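You operate a simulated robot arm through the tools that you are given. There is no shell and no other tool. Be economical: measure what you need, move in short steps, check, and stop when the job is done.

You are at the controls of a simulated robot arm. One attempt, no reset.

TASK
Crank 50 cm of grey sheet out to the stop and clamp it.
Fine: lock the stop before cranking; latch the clamp bar.
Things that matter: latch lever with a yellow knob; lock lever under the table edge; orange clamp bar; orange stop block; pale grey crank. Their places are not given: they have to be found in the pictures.

Only the result counts: the job must be done as asked and must still hold three seconds after the hand-in. Knocking over, shifting, dropping, spilling or breaking anything else fails it. Flat cloth is picked up by pressing the open fingertips on it (5 to 10 N) and closing them slowly along it; thin cloth reads only 2 to 8 mm in the jaws.

THE ROBOT
A 6-joint arm with a fingered hand, fixed in place. Base frame: the origin is at the foot of the arm, x ahead of it, y to its left, z up. Readings come in mm, degrees, newtons and seconds.
With the tool pointing down near the work surface it reaches from about 340 to 820 mm from the base axis. Its first joint turns from -166.0 to 166.0 degrees. Payload 4 kg.
The TCP is the grasp point between the finger pads, 26 mm short of the fingertips. In the tool frame z runs along the fingers and y along their closing line. The gripper opens to 132 mm. The gripper's body begins 73 mm behind the TCP. The gripper is a hand of 5 fingers: y runs from the thumb to the fingers, the wrist lies at [0, 0, -239] in the tool frame, and closing takes about 1.5 s.
Orientation is told as [roll, pitch, yaw] about the base's x, y, z axes, in that order, counted from this pose: with the fingers straight down and closing along the base's y, the tool's x points along the base's -x, its y along +y and its z along -z.

THE INTERFACE
- The arm moves only by the tool send_rows. Its argument "series" is a list of rows, each a list of 6 numbers: the shift along the base's x, y, z in mm, then the turn, a rotation vector about the base's x, y, z in degrees. In form: [[tx, ty, tz, wx, wy, wz], ...]. A call has 1 to 10 rows; each row shifts and turns the commanded pose from where the row before left it. "claw" is the finger opening in mm, from 0 to 132, set as the call begins (left out, the last holds). Rows are played at 5 a second. More than 50 mm and 8.6 degrees between two rows, or a gripper value outside its range, and nothing of the call is played. A pose out of reach is approached as far as the arm can. The call stops where the force on the tool passes 80 N (or 10 N more than at its start, if that is more) or the arm is blocked; 0.2 s more then pass. The fingers move at their own pace (about 45 mm/s each) and stop on an object; they squeeze with about 23 N. The grip force told is the motor's: it shows also when the fingers shut on nothing. Time passes only in rows, and 0.2 s behind the last, so rows that do not move let the fingers close. The reply holds the time, the measured pose of the TCP, the force on the tool along the base axes, the opening and the grip force, in the units named above and with some noise, with the torque about the TCP (base axes, N m) and any sound that the robot's microphone picked up, and new pictures: "pictures" is both (left out), scene, wrist or none.
- Cameras (640 x 400 px; columns grow to the right, rows downward): "scene" is fixed at [220.2, -649.5, 1391.9]; the picture's right is [0.97, -0.25, 0.00], its down [-0.10, -0.40, -0.91] and it looks along [0.23, 0.88, -0.41] (base axes); focal length 317 px, centre (320, 200). "wrist" rides on the gripper at [85, 2, -97] in the tool frame; the picture's right is [-0.02, 1.00, 0.00], its down [-0.75, -0.02, -0.66] and it looks along [-0.66, -0.01, 0.75] (tool axes); focal length 270 px, centre (320, 200).
- move_fingers(finger1, finger2, finger3, finger4, thumb_bend): sets how far each is bent, from 0 (flat) to 1 (curled in); at 0.3 the hand is open as for a grip, at 0.7 the pads meet at the TCP. One left out holds its place. A second passes; each finger stops where it meets its share of the squeeze, and holds until it gets a number again. A gripper value or a shape takes the hand back. It gives what a move gives, with no picture; readings hold the bend of each and the force on the fingers (four entries, about 0 where the hand has none), thumb and palm.
- hand_shape(shape): the hand has 5 fingers and takes this shape, open, in about a second: jaw (thumb against the fingers, like two jaws); tri (thumb and two fingers); tip (a fingertip pinch); poke (one finger out to press); point (the index stretched); flat (the hand flat); cup (the hand cupped); fist (a fist). The gripper value then closes the fingers along that shape, each until it touches; the sizes above hold for jaw. It gives what a move gives, with no picture.
- locate(camera, pixels): for up to 12 pixels [column, row] of the newest picture of that camera ("zoom" is the newest enlarged one), the place [x, y, z] in the base frame of the surface seen there, good to about 2 mm. No time passes.
- enlarge(camera, box): a new picture of the part [left, top, right, bottom] of that camera's present view, enlarged. No time passes.
- close_job(): hands the job in; it is judged then, once.

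Go step by step. Measure first, check grasps and placings, and put right what went wrong. The budget is 80 turns and 200 pictures, counting those below and the enlarged ones. Unless the task says otherwise, let go and move clear before handing in, and close with one line.

The tools are called after "Emit:" as a command line: name --pt "numbers of a row" for each row, then --argument value for the rest, lists and objects as JSON in quotes. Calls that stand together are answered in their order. send_rows: Moves the arm, as the interface text tells. Its arguments: {"type":"object","properties":{"series":{"type":"array"},"claw":{"type":"number"},"pictures":{"type":"string","enum":["both","scene","wrist","none"]}},"required":["series"]} The other tools are called the same way: hand_shape (shape) gives the hand a shape; move_fingers (finger1, finger2, finger3, finger4, thumb_bend) moves the fingers one by one; locate (camera, pixels) gives the place of the surface under pixels of a picture; enlarge (camera, box) takes an enlarged picture of a part of a camera's view; close_job () hands the job in.

At the start:

```text
clock: 0.0
tcp_pos: [434.8, 268.4, 1131.1]
ee_rot: [0.1, 0.1, -0.1]
ft_force: [0.3, -0.3, 0.9]
wrist_torque: [0.0, -0.01, -0.01]
grip_width: 131.8
gripper_force: 0.0
shape: jaw
bend: [0.3, 0.3, 0.3, 0.3, 0.3]
finger forces: [0.0, 0.1, 0.1, 0.1, 0.0, 0.0]
```

scene: 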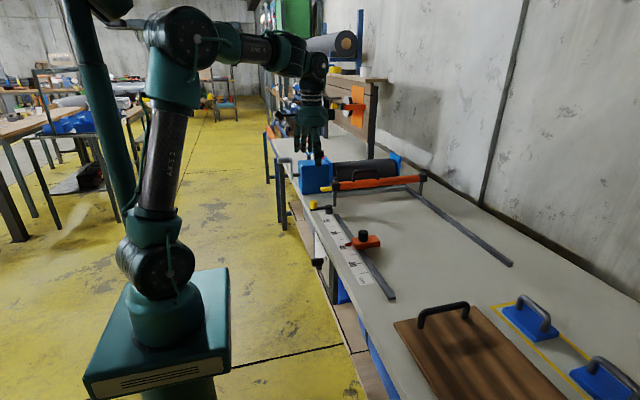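
wrist: 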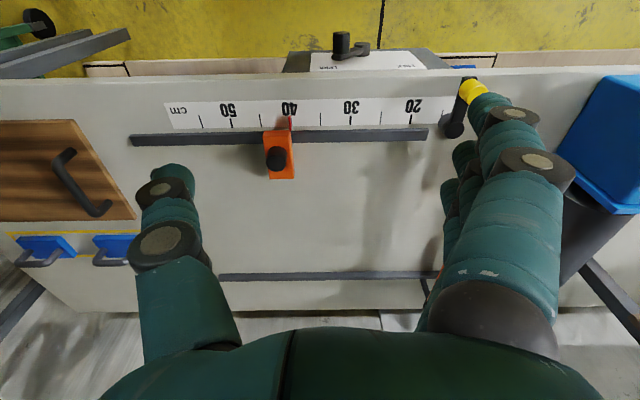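

The wrist picture shows the scale, with the orange stop near 40 (278,155), the yellow knob (472,92) and a lock lever under the edge (345,47). I'll enlarge to see the details.

Emit:
enlarge --camera "scene" --box '[260, 130, 460, 310]'

Emit:
enlarge --camera "wrist" --box '[120, 20, 480, 200]'

Emit:
locate --camera "wrist" --pixels '[[278, 158], [290, 122], [228, 110], [289, 109], [351, 107], [412, 105], [472, 90], [345, 40], [360, 47], [620, 100], [140, 139], [420, 132]]'

Emit:
locate --camera "scene" --pixels '[[325, 187], [375, 182], [419, 177], [314, 204], [329, 210], [318, 263], [362, 233], [362, 243], [295, 161], [318, 175], [360, 170], [370, 180]]'

```text
2.22 times, centred on (360, 220) of scene
```

zoom: 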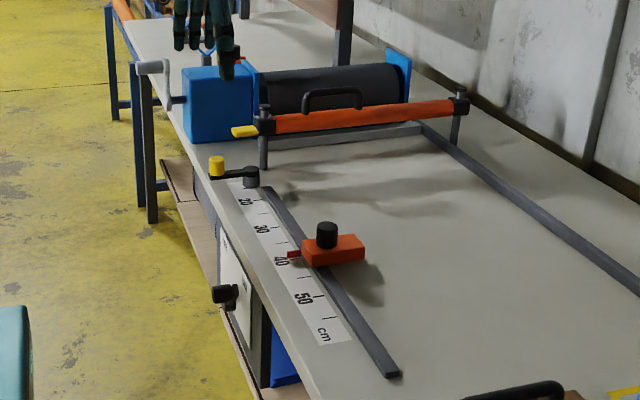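

```text
1.78 times, centred on (300, 110) of wrist
```

zoom: 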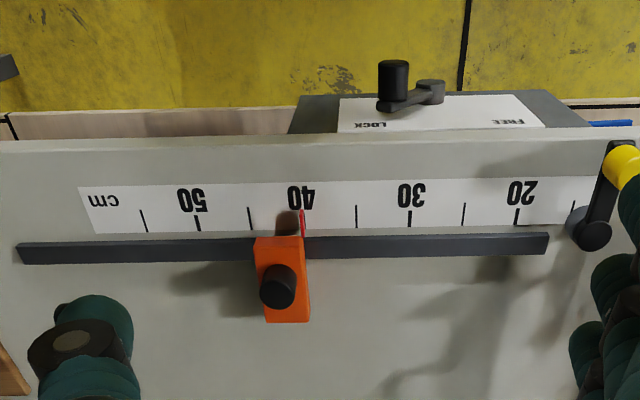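

```text
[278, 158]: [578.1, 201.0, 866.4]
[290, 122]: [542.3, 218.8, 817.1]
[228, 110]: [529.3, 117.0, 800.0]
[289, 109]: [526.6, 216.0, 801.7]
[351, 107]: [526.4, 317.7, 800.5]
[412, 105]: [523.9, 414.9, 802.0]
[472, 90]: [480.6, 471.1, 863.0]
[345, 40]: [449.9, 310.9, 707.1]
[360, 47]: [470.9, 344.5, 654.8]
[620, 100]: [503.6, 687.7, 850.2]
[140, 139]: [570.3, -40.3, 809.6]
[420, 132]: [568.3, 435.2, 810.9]
```

```text
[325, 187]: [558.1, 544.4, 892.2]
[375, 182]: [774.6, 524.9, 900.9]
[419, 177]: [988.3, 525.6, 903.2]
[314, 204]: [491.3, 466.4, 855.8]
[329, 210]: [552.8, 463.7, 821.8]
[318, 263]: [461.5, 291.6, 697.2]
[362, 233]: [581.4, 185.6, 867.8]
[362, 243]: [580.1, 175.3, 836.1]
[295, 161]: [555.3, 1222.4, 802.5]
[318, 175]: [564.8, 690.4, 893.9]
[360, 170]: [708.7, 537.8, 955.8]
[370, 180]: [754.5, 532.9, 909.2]
```

The stop pointer sits at about 40 cm and needs to go to 50 cm, which is about -100 mm in y. I'll look closer at the lock lever and the crank.

Emit:
enlarge --camera "wrist" --box '[270, 20, 440, 125]'

Emit:
enlarge --camera "scene" --box '[270, 140, 350, 190]'

Emit:
locate --camera "zoom" --pixels '[[130, 140], [130, 180], [230, 140], [300, 250], [215, 150], [430, 150], [180, 250], [100, 135]]'

Emit:
enlarge --camera "scene" --box '[290, 190, 390, 290]'

```text
3.76 times, centred on (355, 72) of wrist
```

zoom: 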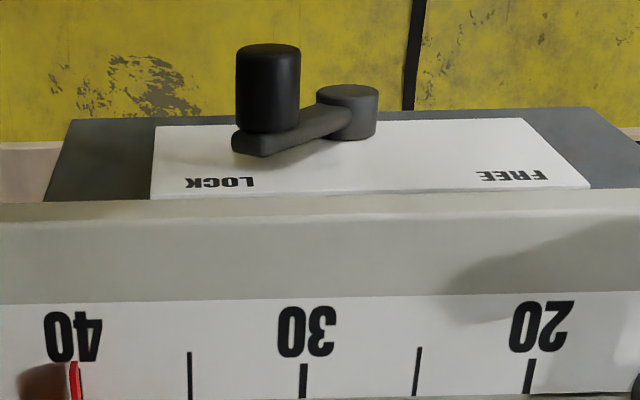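

```text
8.00 times, centred on (310, 165) of scene
```

zoom: 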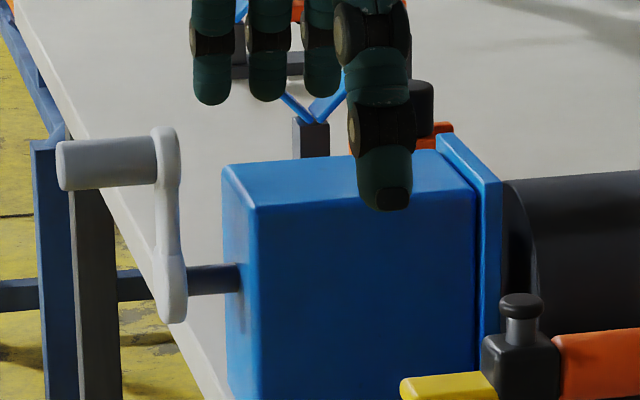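

```text
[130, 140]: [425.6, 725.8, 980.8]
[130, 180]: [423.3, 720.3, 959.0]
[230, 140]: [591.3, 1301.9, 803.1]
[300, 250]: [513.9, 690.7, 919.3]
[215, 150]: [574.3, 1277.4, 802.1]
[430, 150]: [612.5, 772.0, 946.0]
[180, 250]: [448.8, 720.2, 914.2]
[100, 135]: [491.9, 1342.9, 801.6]
```

```text
4.00 times, centred on (340, 240) of scene
```

zoom: 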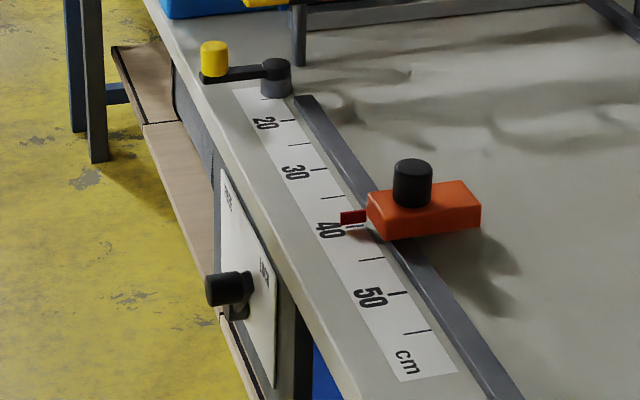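

Pixels show the lever beside LOCK on a vertical plate. I'll locate the lever and crank parts in detail.

Emit:
enlarge --camera "wrist" --box '[310, 25, 400, 80]'

Emit:
locate --camera "wrist" --pixels '[[341, 36], [341, 52], [337, 58], [350, 55], [362, 44], [362, 54], [328, 68], [408, 67], [312, 60], [424, 66], [430, 70], [345, 76]]'

Emit:
locate --camera "scene" --pixels '[[317, 262], [322, 262], [343, 265], [345, 310], [345, 285], [349, 312], [330, 263], [279, 161], [285, 161], [292, 160], [292, 175], [297, 175]]'

```text
7.11 times, centred on (355, 52) of wrist
```

zoom: 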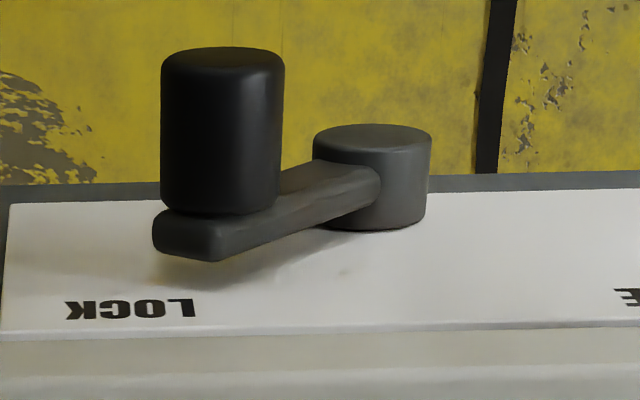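

```text
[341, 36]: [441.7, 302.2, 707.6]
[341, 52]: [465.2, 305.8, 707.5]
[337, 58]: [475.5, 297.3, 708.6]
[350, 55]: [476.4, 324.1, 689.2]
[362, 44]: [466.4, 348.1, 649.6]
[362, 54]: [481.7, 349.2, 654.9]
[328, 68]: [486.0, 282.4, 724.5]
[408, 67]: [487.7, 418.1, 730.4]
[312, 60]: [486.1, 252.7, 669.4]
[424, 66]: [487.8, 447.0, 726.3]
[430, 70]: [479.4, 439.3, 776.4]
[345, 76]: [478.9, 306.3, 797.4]
```

```text
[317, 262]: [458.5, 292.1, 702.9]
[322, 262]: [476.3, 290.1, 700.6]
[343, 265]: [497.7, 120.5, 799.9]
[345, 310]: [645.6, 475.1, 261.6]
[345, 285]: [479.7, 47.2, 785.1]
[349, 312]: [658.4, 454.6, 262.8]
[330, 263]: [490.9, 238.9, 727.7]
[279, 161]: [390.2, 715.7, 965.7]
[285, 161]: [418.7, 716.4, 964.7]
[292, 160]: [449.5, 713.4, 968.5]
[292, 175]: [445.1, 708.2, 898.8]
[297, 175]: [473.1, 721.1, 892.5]
```

The lever knob is at about (455,302,697) and its pivot at (470,349,648), so it points 45° toward LOCK: the stop is locked now at 40. I'll turn it to FREE, slide the stop, then lock it again. First I'll check the poke shape.

Emit:
hand_shape --shape "poke"

Emit:
send_rows --pt "-15 -30 -50 0 0 0" --pt "0 -30 -40 0 0 0"

Emit:
enlarge --camera "scene" --box '[270, 60, 370, 200]'

```text
clock: 0.9
tcp_pos: [435.7, 269.1, 1131.2]
ee_rot: [0.1, 0.1, 0.0]
ft_force: [-0.2, 0.3, 0.2]
wrist_torque: [-0.02, 0.04, -0.02]
grip_width: 0.0
gripper_force: 0.0
shape: poke
bend: [1.0, 1.0, 1.0, 1.0, 0.47]
finger forces: [0.1, 0.0, 0.1, 0.0, 0.1, 0.0]
```

```text
refused: row 1 steps farther than a row can; nothing moved
```

```text
2.86 times, centred on (320, 130) of scene
```

zoom: 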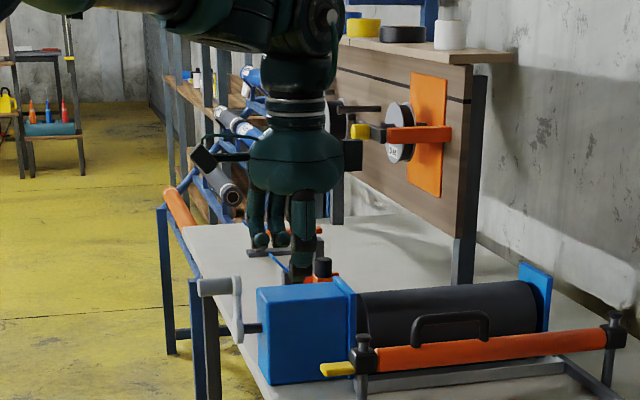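

The poke shape curls everything. I'll try the point shape and move to where the scene camera sees it.

Emit:
hand_shape --shape "point"

Emit:
send_rows --pt "-5 -30 -35 0 0 0" --pt "0 -30 -35 0 0 0" --pt "0 -30 -35 0 0 0"

Emit:
enlarge --camera "scene" --box '[270, 80, 370, 180]'

```text
clock: 1.8
tcp_pos: [435.1, 269.0, 1130.4]
ee_rot: [0.1, 0.2, -0.1]
ft_force: [-0.2, -0.2, 0.0]
wrist_torque: [0.0, -0.02, 0.02]
grip_width: 125.8
gripper_force: 0.0
shape: point
bend: [0.28, 1.0, 1.0, 1.0, 0.55]
finger forces: [0.1, 0.1, 0.0, 0.1, 0.1, 0.0]
```

```text
clock: 2.6
tcp_pos: [431.5, 177.3, 1025.5]
ee_rot: [0.2, 0.0, -0.1]
ft_force: [0.4, 0.2, 0.0]
wrist_torque: [0.03, -0.01, -0.04]
grip_width: 126.1
gripper_force: 0.0
shape: point
bend: [0.28, 1.0, 1.0, 1.0, 0.55]
finger forces: [0.0, 0.0, 0.0, 0.0, 0.0, 0.0]
```

scene: 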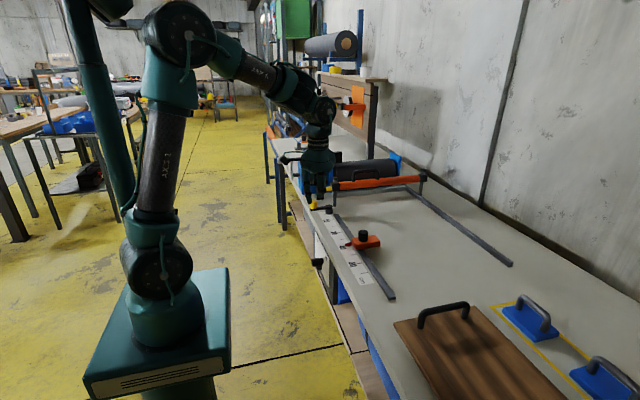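
wrist: 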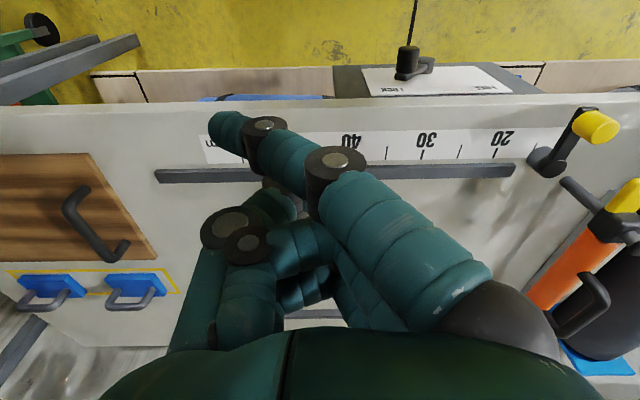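

```text
4.00 times, centred on (320, 130) of scene
```

zoom: 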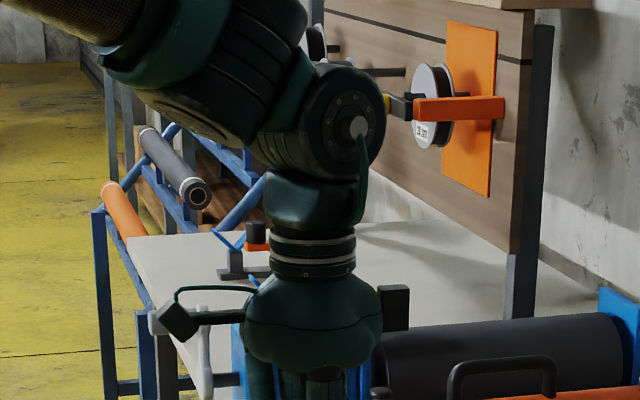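

Tilting the tool about 48° lets me grip the knob from the front (tri shape) without the palm meeting the table edge. I'll move there and tilt.

Emit:
hand_shape --shape "tri"

Emit:
send_rows --pt "-9 21 -30 0 -8 0" --pt "-9 21 -30 0 -8 0" --pt "-9 21 -35 0 -8 0" --pt "-9 21 -35 0 -8 0" --pt "-9 21 -35 0 -8 0" --pt "-9 20 -35 0 -8 0"

Emit:
enlarge --camera "scene" --box '[250, 140, 390, 280]'

```text
clock: 3.5
tcp_pos: [432.3, 178.4, 1026.6]
ee_rot: [0.1, 0.1, -0.2]
ft_force: [-0.5, -0.2, 0.1]
wrist_torque: [0.01, -0.01, -0.01]
grip_width: 132.1
gripper_force: 0.1
shape: tri
bend: [0.0, 0.3, 0.3, 0.0, 0.3]
finger forces: [0.1, 0.0, 0.0, 0.1, 0.1, 0.0]
```

```text
clock: 4.9
tcp_pos: [378.1, 302.4, 825.8]
ee_rot: [0.2, -48.0, 0.1]
ft_force: [-0.9, -1.2, -0.5]
wrist_torque: [-0.02, -0.01, -0.02]
grip_width: 131.7
gripper_force: 0.1
shape: tri
bend: [0.0, 0.3, 0.3, 0.0, 0.3]
finger forces: [0.0, 0.0, 0.1, 0.0, 0.1, 0.0]
```

scene: 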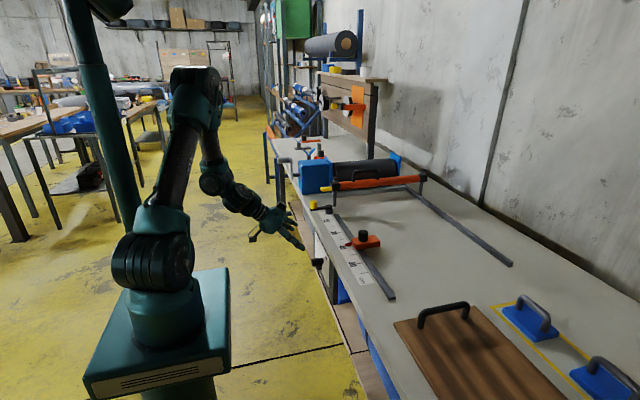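
wrist: 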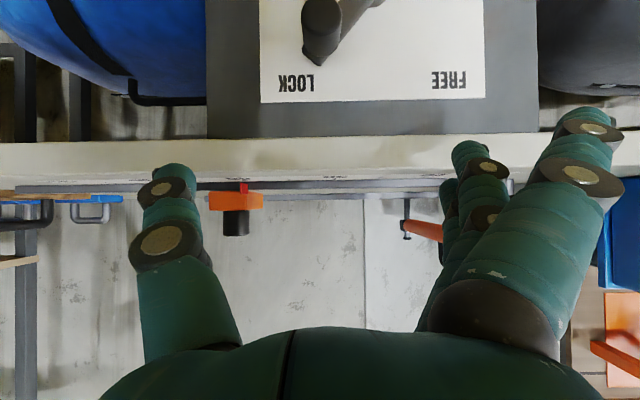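

```text
2.86 times, centred on (320, 210) of scene
```

zoom: 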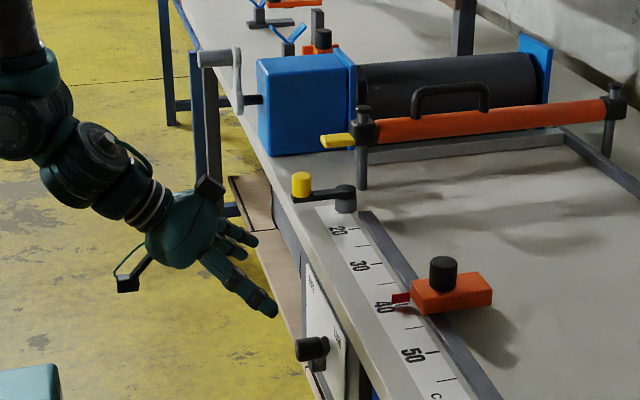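

The tri shape uses the middle two fingers, and the lever is clearly on LOCK. I'll curl the outer fingers and approach the knob with the jaw open.

Emit:
move_fingers --finger1 0.8 --finger4 0.8 --finger2 0.4 --finger3 0.4 --thumb_bend 0.4

Emit:
send_rows --pt "6 0 -40 0 0 0" --pt "6 0 -40 0 0 0" --pt "15 0 -20 0 0 0" --pt "15 0 -12 0 0 0" --pt "15 0 -10 0 0 0"

Emit:
enlarge --camera "scene" --box '[270, 180, 370, 280]'

```text
clock: 5.9
tcp_pos: [378.4, 303.3, 826.3]
ee_rot: [0.2, -47.9, -0.1]
ft_force: [0.1, 0.1, 0.0]
wrist_torque: [0.0, -0.05, -0.01]
grip_width: 49.7
gripper_force: 0.1
shape: fingers
bend: [0.8, 0.4, 0.4, 0.8, 0.4]
finger forces: [0.1, 0.1, 0.0, 0.0, 0.1, 0.0]
```

```text
clock: 7.1
tcp_pos: [434.1, 302.4, 705.6]
ee_rot: [0.1, -47.9, 0.0]
ft_force: [-0.3, 0.0, -0.1]
wrist_torque: [-0.02, 0.01, -0.01]
grip_width: 49.6
gripper_force: 0.1
shape: fingers
bend: [0.8, 0.4, 0.4, 0.8, 0.4]
finger forces: [0.0, 0.1, 0.1, 0.1, 0.0, 0.0]
```

scene: 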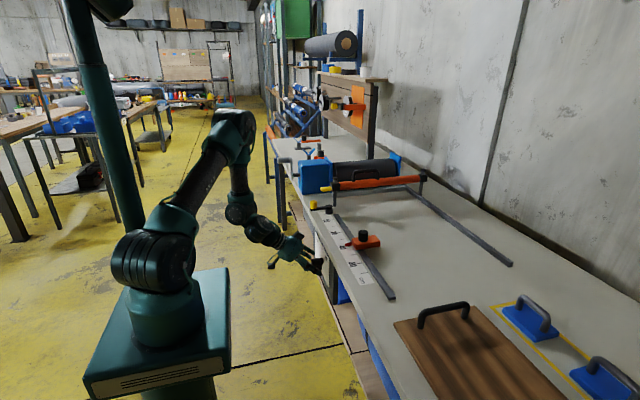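
wrist: 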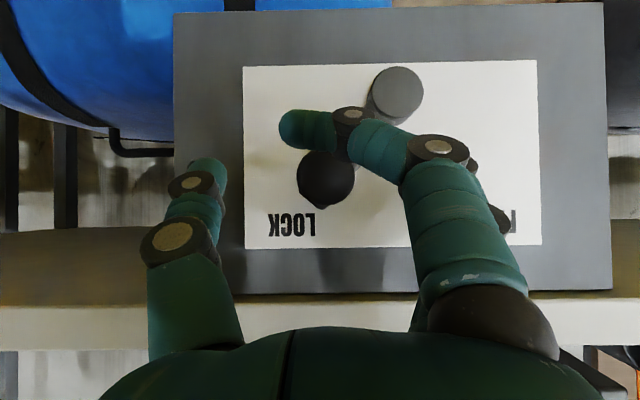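

```text
4.00 times, centred on (320, 230) of scene
```

zoom: 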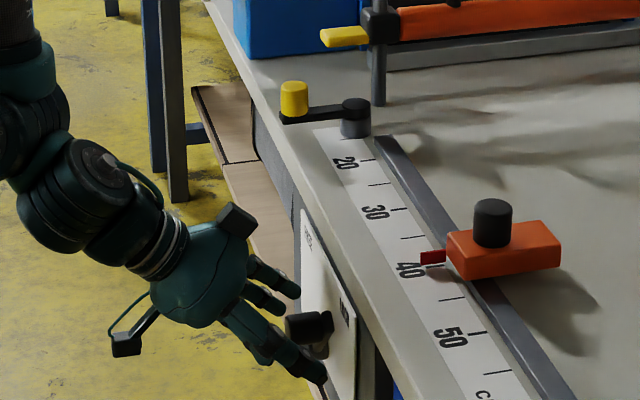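

The knob sits between the thumb and the middle fingers. I'll advance slightly and close.

Emit:
send_rows --pt "8 0 -5 0 0 0" --pictures "none"

Emit:
move_fingers --finger2 0.7 --finger3 0.7 --thumb_bend 0.7

Emit:
enlarge --camera "scene" --box '[290, 220, 350, 280]'

Emit:
enlarge --camera "wrist" --box '[130, 30, 570, 305]'

```text
clock: 7.5
tcp_pos: [441.5, 300.9, 699.9]
ee_rot: [0.2, -47.8, -0.1]
ft_force: [0.3, -0.7, 0.4]
wrist_torque: [-0.02, -0.03, 0.0]
grip_width: 49.6
gripper_force: 0.1
shape: fingers
bend: [0.8, 0.4, 0.4, 0.8, 0.4]
finger forces: [0.0, 0.0, 0.0, 0.0, 0.1, 0.0]
```

```text
clock: 8.5
tcp_pos: [442.2, 301.9, 698.4]
ee_rot: [0.2, -47.9, -0.1]
ft_force: [4.6, 5.3, -4.7]
wrist_torque: [0.06, -0.04, 0.09]
grip_width: 23.9
gripper_force: 9.7
shape: fingers
bend: [0.8, 0.65, 0.61, 0.8, 0.66]
finger forces: [0.0, 4.2, 7.5, 0.0, 7.0, 0.0]
```

```text
6.67 times, centred on (320, 250) of scene
```

zoom: 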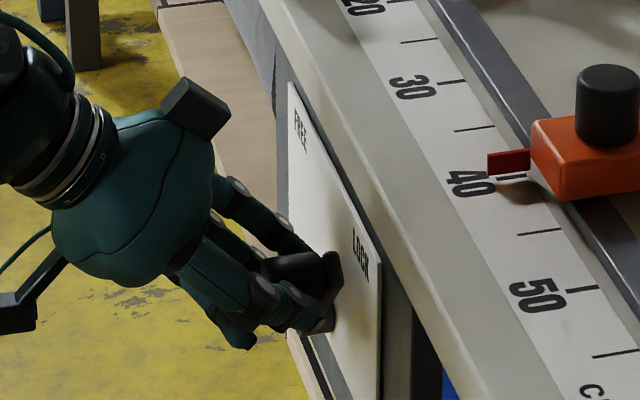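

```text
1.45 times, centred on (350, 168) of wrist
```

zoom: 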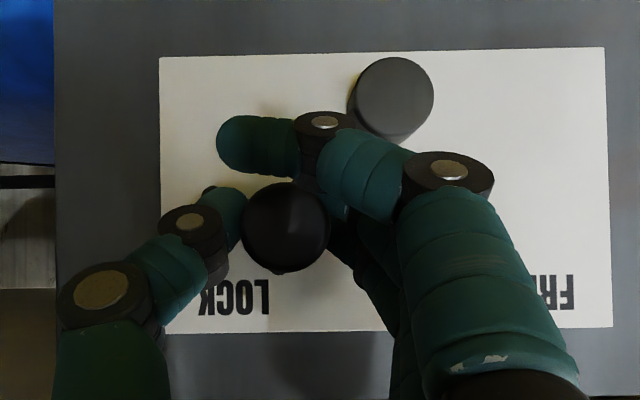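

The knob is held (24 mm, about 10 N). I'll swing it over the arc toward FREE.

Emit:
send_rows --pt "0 10.2 8.1 0 0 0" --pt "0 11.5 6 0 0 0" --pt "0 12.5 3.8 0 0 0" --pt "0 13 1.2 0 0 0" --pt "0 13 -1.2 0 0 0" --pt "0 12.5 -3.8 0 0 0" --pt "0 11.5 -6 0 0 0" --pt "0 10.2 -8.1 0 0 0"

```text
clock: 10.3
tcp_pos: [442.5, 398.1, 701.5]
ee_rot: [0.1, -48.0, -0.1]
ft_force: [0.8, -11.1, 6.8]
wrist_torque: [-0.26, -0.11, -0.16]
grip_width: 26.4
gripper_force: 10.0
shape: fingers
bend: [0.8, 0.67, 0.64, 0.8, 0.66]
finger forces: [0.0, 1.8, 4.1, 0.0, 13.8, 0.0]
```

scene: 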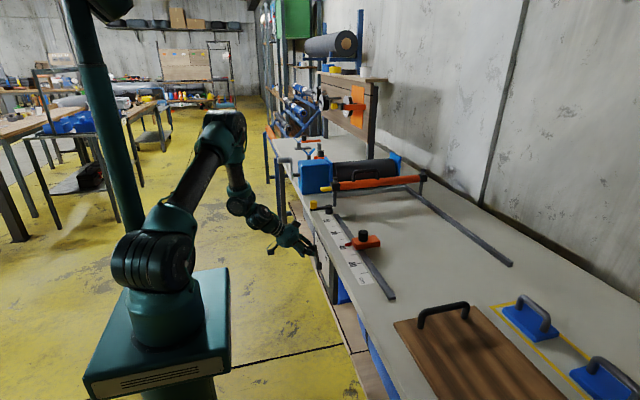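
wrist: 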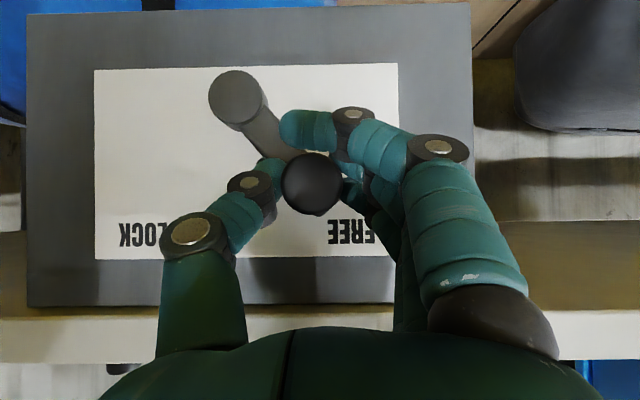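

The lever now points at FREE. I'll nudge it a little further, release, and back away.

Emit:
send_rows --pt "0 3 -3 0 0 0" --pt "0 -2 2 0 0 0" --pictures "none"

Emit:
move_fingers --finger2 0.4 --finger3 0.4 --thumb_bend 0.4

Emit:
send_rows --pt "-25 0 15 0 0 0" --pt "-30 0 30 0 0 0" --pt "0 -10 45 0 0 0" --pt "0 -15 45 0 0 0"

```text
clock: 10.9
tcp_pos: [442.3, 399.2, 698.1]
ee_rot: [0.1, -47.9, 0.0]
ft_force: [1.5, -8.1, -0.4]
wrist_torque: [-0.1, -0.05, -0.06]
grip_width: 26.7
gripper_force: 9.0
shape: fingers
bend: [0.8, 0.69, 0.65, 0.8, 0.65]
finger forces: [0.0, 1.0, 3.9, 0.0, 11.8, 0.0]
```

```text
clock: 11.9
tcp_pos: [441.7, 397.9, 698.6]
ee_rot: [0.1, -47.9, -0.2]
ft_force: [0.4, 0.4, -0.6]
wrist_torque: [0.01, 0.03, 0.0]
grip_width: 49.1
gripper_force: 0.0
shape: fingers
bend: [0.8, 0.4, 0.4, 0.8, 0.4]
finger forces: [0.1, 0.0, 0.0, 0.0, 0.0, 0.0]
```

```text
clock: 12.9
tcp_pos: [388.0, 372.7, 832.9]
ee_rot: [0.1, -47.9, 0.0]
ft_force: [-0.4, -0.7, 0.8]
wrist_torque: [0.04, -0.03, 0.01]
grip_width: 48.8
gripper_force: 0.0
shape: fingers
bend: [0.8, 0.4, 0.4, 0.8, 0.4]
finger forces: [0.1, 0.1, 0.0, 0.0, 0.1, 0.1]
```

scene: 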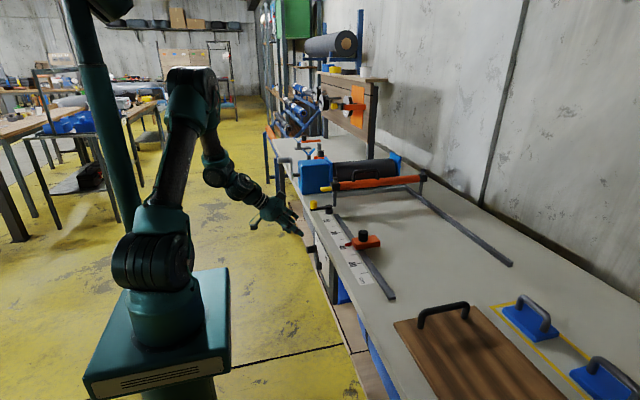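
wrist: 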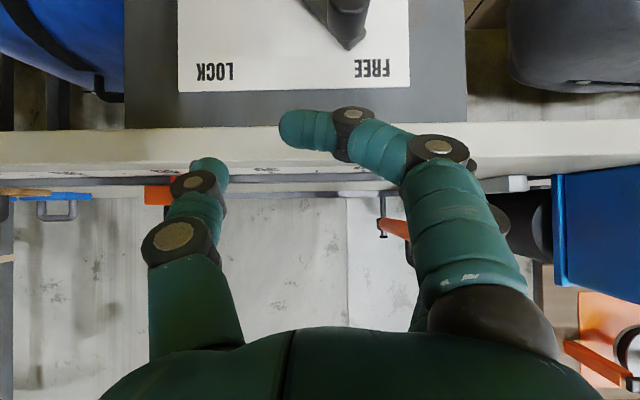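

The lever is at FREE. Next I'll measure the stop knob and block precisely.

Emit:
enlarge --camera "scene" --box '[330, 215, 400, 265]'

Emit:
locate --camera "scene" --pixels '[[363, 231], [363, 236], [362, 240], [354, 242], [379, 239], [357, 247], [379, 243], [347, 244], [370, 236], [366, 246]]'

Emit:
send_rows --pt "5 -15 45 0 8 0" --pt "25 -30 30 0 8 0" --pt "30 -30 20 0 8 0" --pt "35 -30 0 0 8 0" --pt "35 -30 0 0 8 0" --pt "35 -30 0 0 8 0"

```text
8.00 times, centred on (365, 240) of scene
```

zoom: 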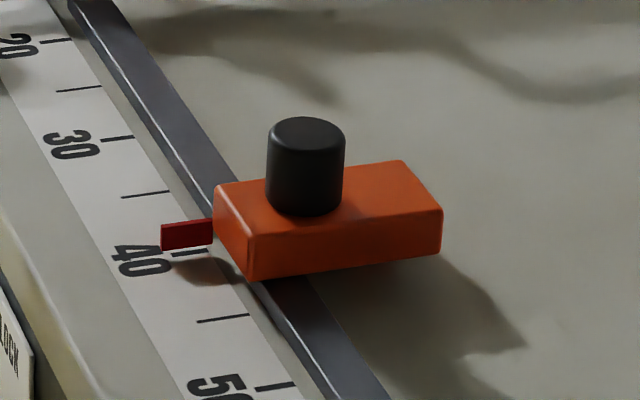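

```text
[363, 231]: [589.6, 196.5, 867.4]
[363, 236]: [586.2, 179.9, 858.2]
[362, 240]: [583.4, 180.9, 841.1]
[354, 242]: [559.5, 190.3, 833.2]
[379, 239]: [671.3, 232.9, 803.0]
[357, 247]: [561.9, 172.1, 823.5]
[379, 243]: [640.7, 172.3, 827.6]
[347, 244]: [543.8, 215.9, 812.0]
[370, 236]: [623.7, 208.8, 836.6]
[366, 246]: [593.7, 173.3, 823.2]
```

```text
clock: 14.3
tcp_pos: [549.1, 208.7, 927.1]
ee_rot: [0.1, 0.2, 0.1]
ft_force: [-0.5, -0.2, 0.7]
wrist_torque: [0.01, 0.02, 0.0]
grip_width: 49.0
gripper_force: 0.0
shape: fingers
bend: [0.8, 0.4, 0.4, 0.8, 0.4]
finger forces: [0.1, 0.0, 0.1, 0.1, 0.0, 0.0]
```

scene: 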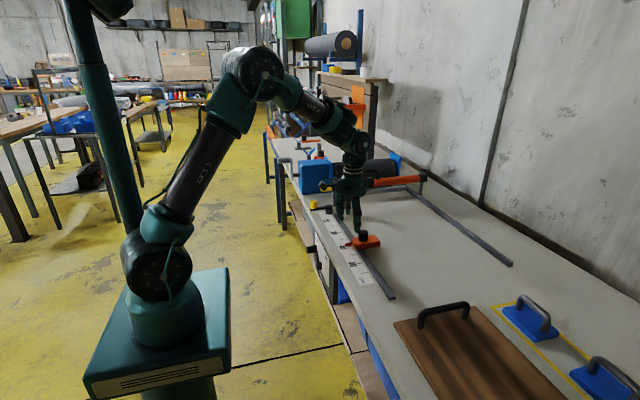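
wrist: 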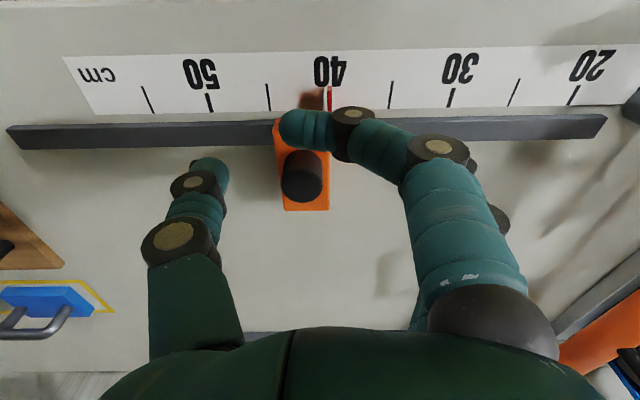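

The knob centre is about (586,195), top at 867; the block top is about 838 and the pointer is on its +y face. I'll lower over the knob.

Emit:
send_rows --pt "20 -8 -10 0 0 0" --pt "17 -5 -15 0 0 0" --pt "0 0 -18 0 0 0" --pt "0 0 -15 0 0 0" --pictures "none"

Emit:
move_fingers --finger2 0.7 --finger3 0.7 --thumb_bend 0.7

Emit:
send_rows --pt "0 -10 0 0 0 0" --pt "0 -10 0 0 0 0"

Emit:
enlarge --camera "wrist" --box '[150, 30, 450, 218]'

```text
clock: 15.3
tcp_pos: [587.3, 194.9, 867.8]
ee_rot: [0.1, 0.1, -0.1]
ft_force: [-0.2, -0.1, -0.2]
wrist_torque: [-0.03, -0.01, 0.02]
grip_width: 49.2
gripper_force: 0.2
shape: fingers
bend: [0.8, 0.4, 0.4, 0.8, 0.4]
finger forces: [0.1, 0.1, 0.0, 0.0, 0.1, 0.0]
```

```text
clock: 16.3
tcp_pos: [588.0, 194.8, 867.6]
ee_rot: [0.2, 0.1, 0.0]
ft_force: [-1.5, -2.1, -7.3]
wrist_torque: [0.03, -0.02, 0.01]
grip_width: 26.0
gripper_force: 9.6
shape: fingers
bend: [0.8, 0.65, 0.63, 0.8, 0.65]
finger forces: [0.1, 3.2, 5.1, 0.1, 10.8, 0.0]
```

```text
clock: 16.9
tcp_pos: [587.7, 176.5, 869.4]
ee_rot: [0.0, 0.2, -0.1]
ft_force: [-6.8, 1.8, -12.0]
wrist_torque: [0.04, 0.15, -0.01]
grip_width: 24.8
gripper_force: 9.8
shape: fingers
bend: [0.8, 0.64, 0.62, 0.8, 0.66]
finger forces: [0.0, 5.6, 5.3, 0.1, 9.4, 0.0]
```

scene: 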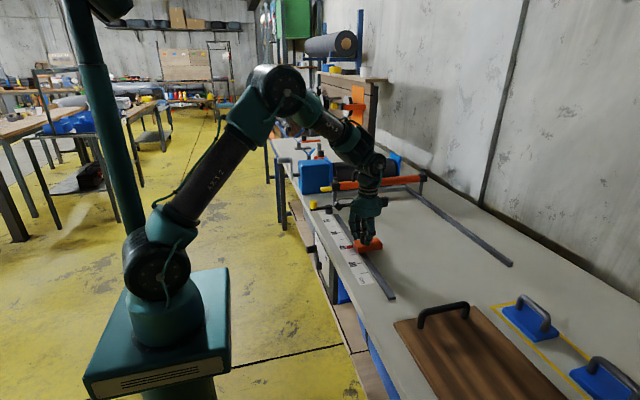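
wrist: 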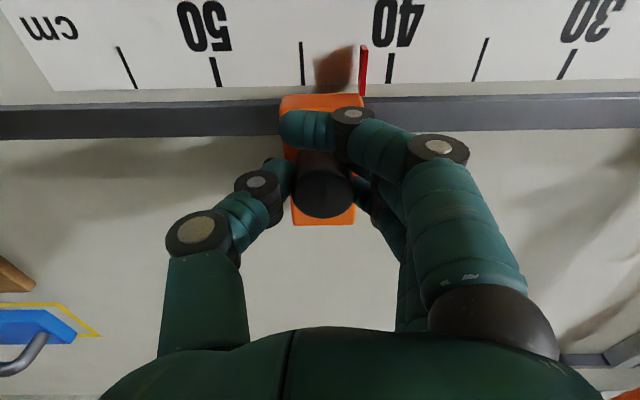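

```text
2.13 times, centred on (300, 124) of wrist
```

zoom: 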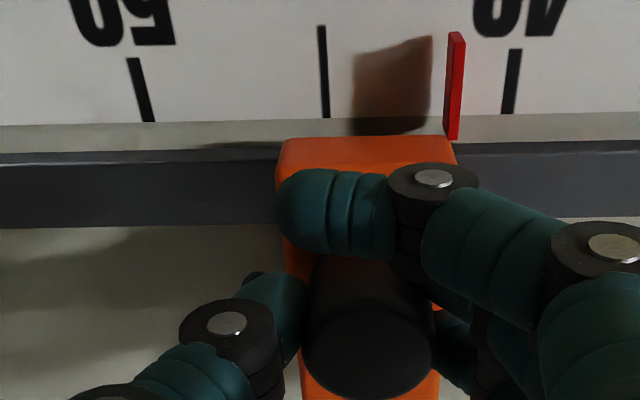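

The stop slides with the hand. I'll measure the pointer against the 50 tick.

Emit:
locate --camera "zoom" --pixels '[[455, 80], [453, 120], [458, 50], [136, 80], [142, 100], [323, 60], [513, 80], [511, 100]]'

```text
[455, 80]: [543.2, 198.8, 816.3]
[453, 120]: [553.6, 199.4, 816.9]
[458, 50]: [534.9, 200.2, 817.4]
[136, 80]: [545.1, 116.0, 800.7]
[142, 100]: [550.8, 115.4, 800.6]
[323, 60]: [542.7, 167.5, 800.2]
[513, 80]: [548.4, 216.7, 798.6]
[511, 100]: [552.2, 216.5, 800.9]
```

Pointer is at y≈199.5 and the 50 tick at 116, so I'll move -83.

Emit:
send_rows --pt "0 -14 0 0 0 0" --pt "0 -14 0 0 0 0" --pt "0 -14 0 0 0 0" --pt "0 -14 0 0 0 0" --pt "0 -14 0 0 0 0" --pt "0 -13 0 0 0 0" --pt "0 0 0 0 0 0"

Emit:
enlarge --camera "wrist" --box '[250, 30, 450, 155]'

Emit:
locate --camera "wrist" --pixels '[[363, 66], [363, 75], [364, 55], [278, 65], [452, 65]]'

```text
clock: 18.5
tcp_pos: [589.2, 93.2, 871.5]
ee_rot: [0.0, 0.1, -0.1]
ft_force: [-4.1, -0.9, -12.9]
wrist_torque: [-0.04, 0.07, -0.03]
grip_width: 25.2
gripper_force: 10.0
shape: fingers
bend: [0.8, 0.64, 0.62, 0.8, 0.66]
finger forces: [0.0, 4.7, 5.2, 0.1, 10.3, 0.0]
```

scene: 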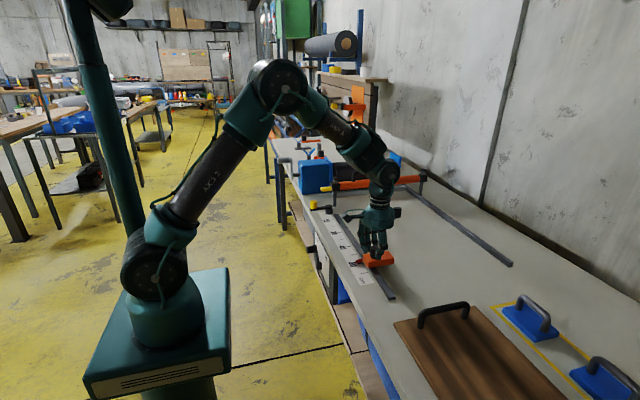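
wrist: 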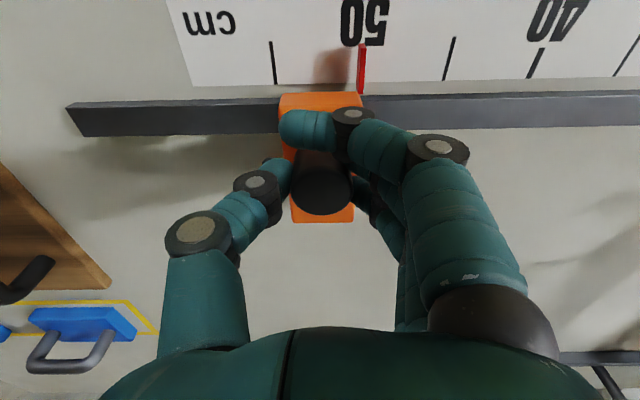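

```text
3.20 times, centred on (350, 92) of wrist
```

zoom: 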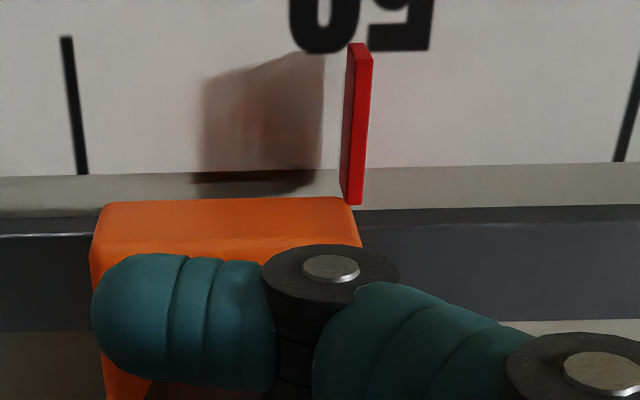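

```text
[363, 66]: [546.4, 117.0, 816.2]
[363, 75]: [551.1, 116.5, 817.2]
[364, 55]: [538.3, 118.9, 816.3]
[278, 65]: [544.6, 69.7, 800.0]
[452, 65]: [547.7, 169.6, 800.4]
```

The pointer is at y≈117, on the 50 tick. I'll release, rise, and verify.

Emit:
move_fingers --finger2 0.4 --finger3 0.4 --thumb_bend 0.4

Emit:
send_rows --pt "0 0 30 0 0 0" --pt "-20 0 40 0 0 0" --pt "-30 20 30 0 0 0"

Emit:
enlarge --camera "wrist" --box '[250, 50, 450, 175]'

```text
clock: 19.5
tcp_pos: [587.8, 93.6, 872.2]
ee_rot: [0.1, 0.1, -0.1]
ft_force: [-0.8, -0.3, 0.2]
wrist_torque: [0.01, 0.01, 0.0]
grip_width: 48.8
gripper_force: 0.1
shape: fingers
bend: [0.8, 0.4, 0.4, 0.8, 0.4]
finger forces: [0.0, 0.1, 0.0, 0.0, 0.0, 0.0]
```

```text
clock: 20.3
tcp_pos: [538.1, 110.4, 971.2]
ee_rot: [0.1, 0.1, -0.1]
ft_force: [-0.3, -1.5, -0.7]
wrist_torque: [-0.02, -0.03, 0.05]
grip_width: 48.9
gripper_force: 0.0
shape: fingers
bend: [0.8, 0.4, 0.4, 0.8, 0.4]
finger forces: [0.0, 0.0, 0.0, 0.1, 0.0, 0.0]
```

scene: 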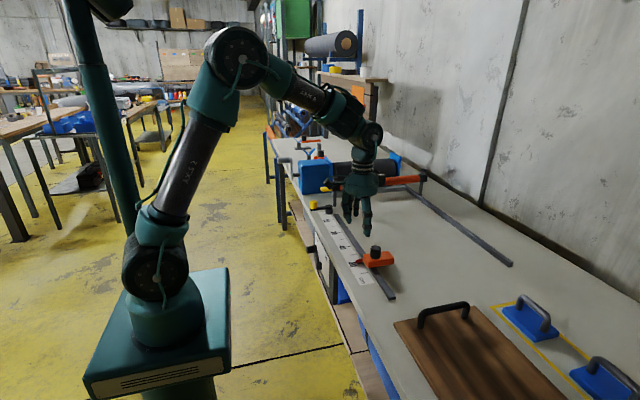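
wrist: 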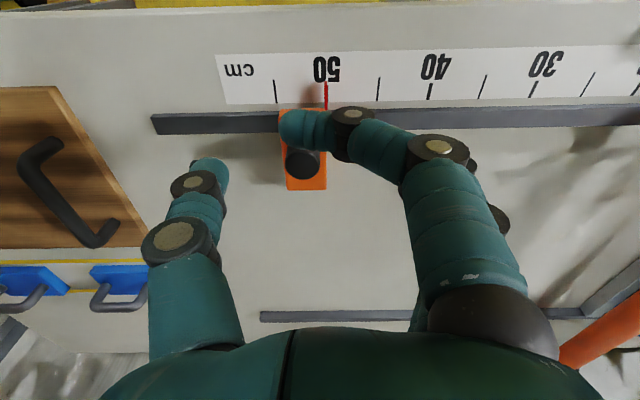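

```text
3.20 times, centred on (350, 112) of wrist
```

zoom: 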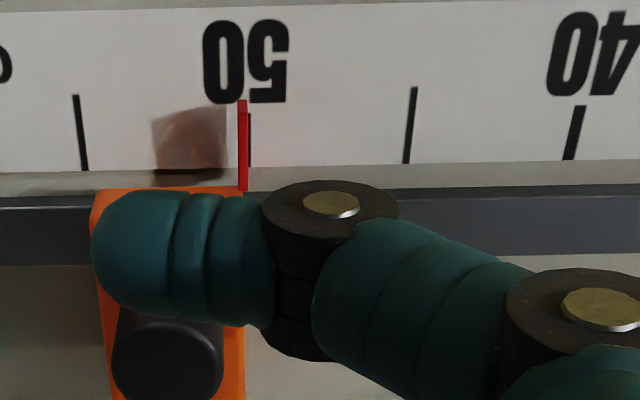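

The pointer is on the 50 tick within about 1 mm. I'll go back to the lever to lock it.

Emit:
send_rows --pt "-24 25 0 0 -6 0" --pt "-24 30 -5 0 -6 0" --pt "-24 36 -10 0 -6 0" --pt "-24 36 -16 0 -6 0" --pt "-24 38 -24 0 -6 0" --pt "-18 38 -24 0 -6 0" --pt "-10 40 -24 0 -6 0" --pt "-4 40 -28 0 -6 0" --pictures "none"

Emit:
send_rows --pt "4 4 -40 0 0 0" --pt "4 0 -40 0 0 0" --pt "15 0 -22 0 0 0" --pt "15 0 -16 0 0 0" --pt "15 0 -15 0 0 0"

```text
refused: row 5 steps farther than a row can; nothing moved
```

```text
clock: 21.5
tcp_pos: [587.8, 117.4, 835.9]
ee_rot: [-0.1, 0.7, 0.0]
ft_force: [-53.0, 2.9, 29.3]
wrist_torque: [-0.39, 0.15, -0.84]
grip_width: 49.3
gripper_force: 35.7
shape: fingers
bend: [0.85, 0.4, 0.4, 0.86, 0.4]
finger forces: [55.5, 0.0, 0.0, 10.7, 4.8, 0.1]
```

scene: 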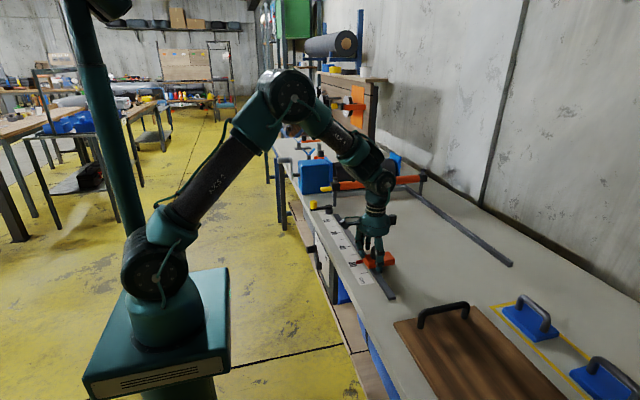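
wrist: 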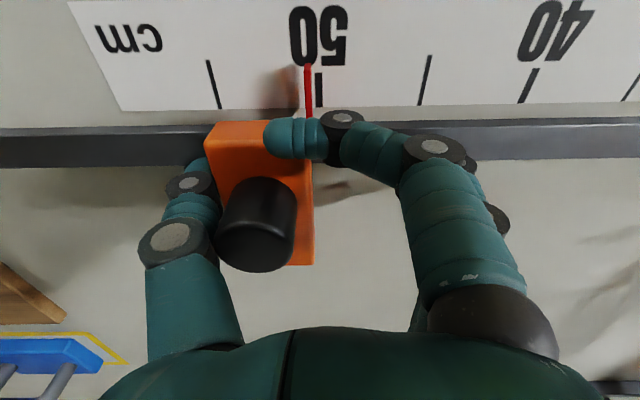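

My first call was refused and the second then pressed the hand onto the stop. That was a mistake: I should not chain moves that depend on each other. I'll retreat along the same path and check the stop, which seems pushed slightly past 50.

Emit:
send_rows --pt "-15 0 15 0 0 0" --pt "-15 0 20 0 0 0" --pt "-8 0 40 0 0 0" --pt "0 0 40 0 0 0"

Emit:
enlarge --camera "wrist" --box '[250, 50, 450, 175]'

Emit:
enlarge --camera "scene" --box '[330, 225, 410, 285]'

```text
clock: 22.5
tcp_pos: [554.6, 115.8, 952.4]
ee_rot: [0.1, 0.1, 0.0]
ft_force: [0.3, 0.0, 0.3]
wrist_torque: [-0.01, 0.04, 0.02]
grip_width: 49.3
gripper_force: 0.0
shape: fingers
bend: [0.8, 0.4, 0.4, 0.8, 0.4]
finger forces: [0.0, 0.0, 0.1, 0.0, 0.1, 0.1]
```

scene: 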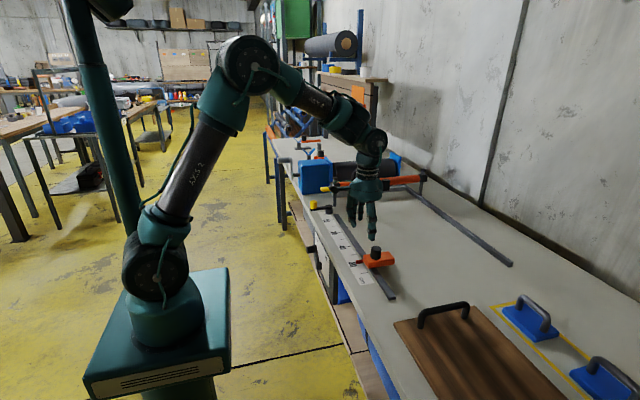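
wrist: 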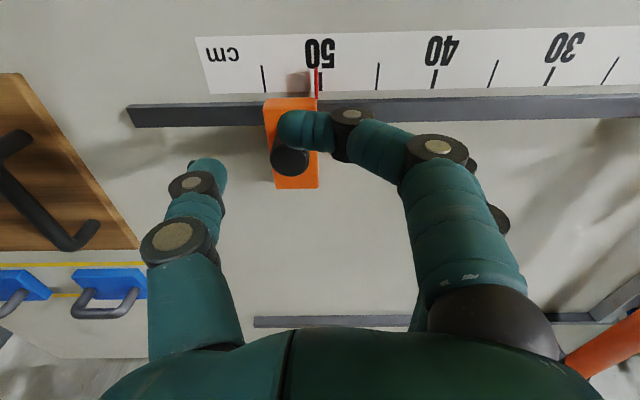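

```text
3.20 times, centred on (350, 112) of wrist
```

zoom: 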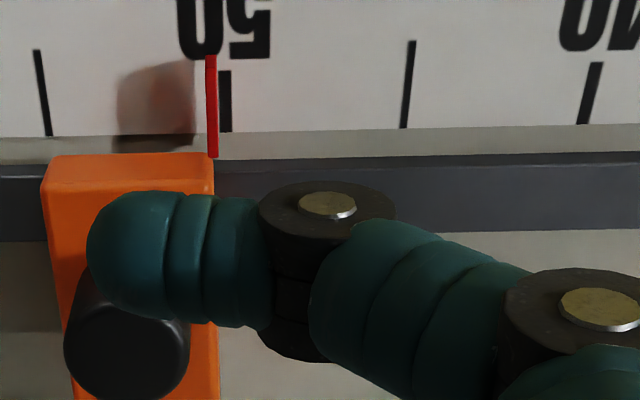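

```text
6.67 times, centred on (370, 255) of scene
```

zoom: 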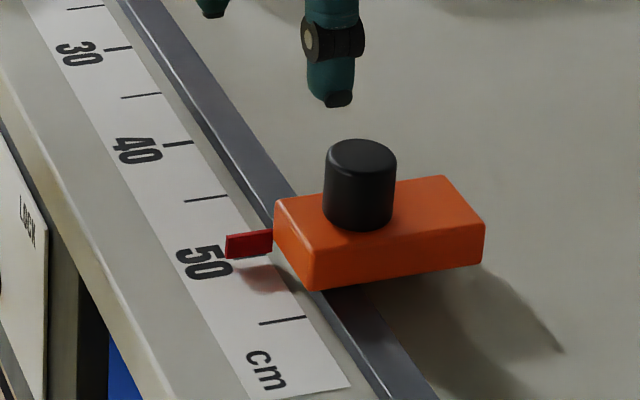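

The pointer is now about 3.5 mm past 50. I'll re-grip the knob and correct it.

Emit:
send_rows --pt "17 -13 0 0 0 0" --pt "16 -13 -20 0 0 0" --pt "0 0 -33 0 0 0" --pt "0 0 -30 0 0 0" --pictures "none"

Emit:
move_fingers --finger2 0.7 --finger3 0.7 --thumb_bend 0.7

Emit:
enlarge --camera "wrist" --box '[250, 30, 450, 155]'

```text
clock: 23.5
tcp_pos: [590.3, 89.9, 867.8]
ee_rot: [0.1, 0.0, -0.1]
ft_force: [-0.5, 0.4, -0.4]
wrist_torque: [0.01, 0.01, 0.0]
grip_width: 49.5
gripper_force: 0.1
shape: fingers
bend: [0.8, 0.4, 0.4, 0.8, 0.4]
finger forces: [0.0, 0.0, 0.0, 0.0, 0.0, 0.0]
```

```text
clock: 24.5
tcp_pos: [589.1, 91.1, 868.0]
ee_rot: [0.1, 0.2, -0.1]
ft_force: [1.2, 0.6, -6.5]
wrist_torque: [0.04, -0.02, -0.05]
grip_width: 25.2
gripper_force: 9.9
shape: fingers
bend: [0.8, 0.63, 0.63, 0.8, 0.65]
finger forces: [0.1, 4.5, 6.0, 0.0, 9.7, 0.0]
```

```text
3.20 times, centred on (350, 92) of wrist
```

zoom: 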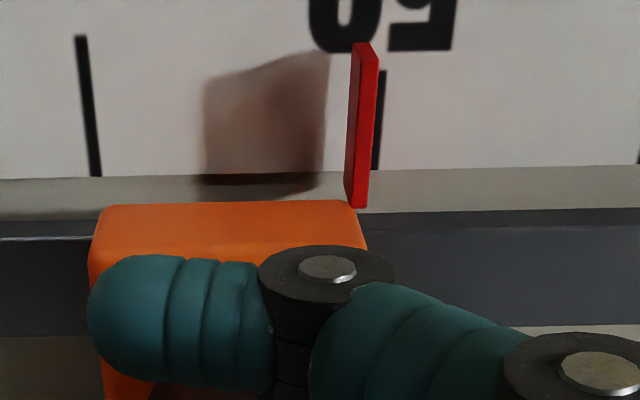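

Held; I'll shift +3 mm.

Emit:
send_rows --pt "0 1.5 0 0 0 0" --pt "0 1.5 0 0 0 0" --pt "0 0 0 0 0 0" --pictures "none"

Emit:
move_fingers --finger2 0.4 --finger3 0.4 --thumb_bend 0.4

Emit:
send_rows --pt "0 0 30 0 0 0" --pt "-20 10 40 0 0 0" --pt "-30 15 30 0 0 0"

Emit:
enlarge --camera "wrist" --box '[250, 50, 450, 175]'

```text
clock: 25.3
tcp_pos: [587.9, 95.0, 867.6]
ee_rot: [0.0, 0.0, -0.1]
ft_force: [8.8, 0.5, -6.2]
wrist_torque: [0.07, -0.14, 0.0]
grip_width: 25.3
gripper_force: 9.5
shape: fingers
bend: [0.8, 0.64, 0.63, 0.8, 0.65]
finger forces: [0.1, 3.4, 7.9, 0.0, 8.5, 0.0]
```

```text
clock: 26.3
tcp_pos: [587.3, 94.1, 868.4]
ee_rot: [0.1, 0.1, -0.1]
ft_force: [1.0, 0.0, 0.1]
wrist_torque: [-0.01, -0.03, 0.02]
grip_width: 48.9
gripper_force: 0.0
shape: fingers
bend: [0.8, 0.4, 0.4, 0.8, 0.4]
finger forces: [0.0, 0.0, 0.0, 0.0, 0.1, 0.1]
```

```text
clock: 27.1
tcp_pos: [540.1, 119.1, 968.5]
ee_rot: [0.1, 0.1, -0.1]
ft_force: [-1.5, 0.1, -0.6]
wrist_torque: [0.0, -0.03, 0.02]
grip_width: 48.9
gripper_force: 0.1
shape: fingers
bend: [0.8, 0.4, 0.4, 0.8, 0.4]
finger forces: [0.0, 0.0, 0.0, 0.0, 0.0, 0.0]
```

scene: 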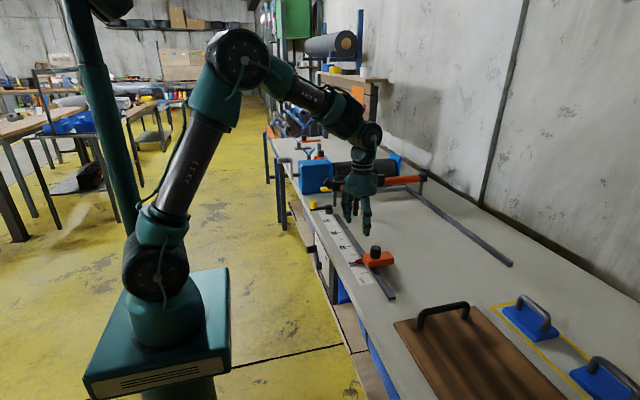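
wrist: 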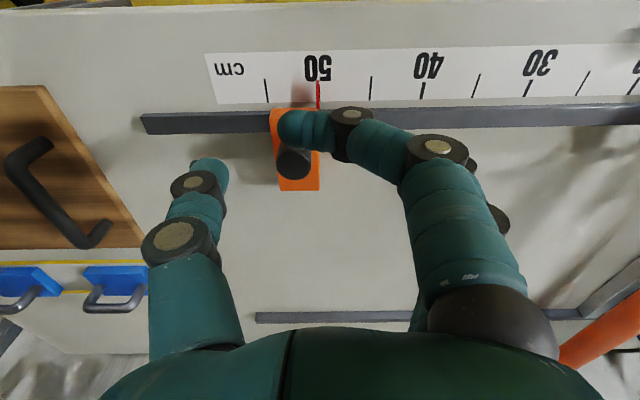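

```text
3.20 times, centred on (350, 112) of wrist
```

zoom: 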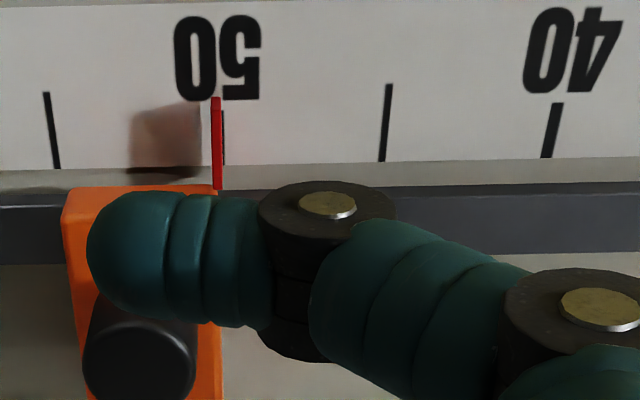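

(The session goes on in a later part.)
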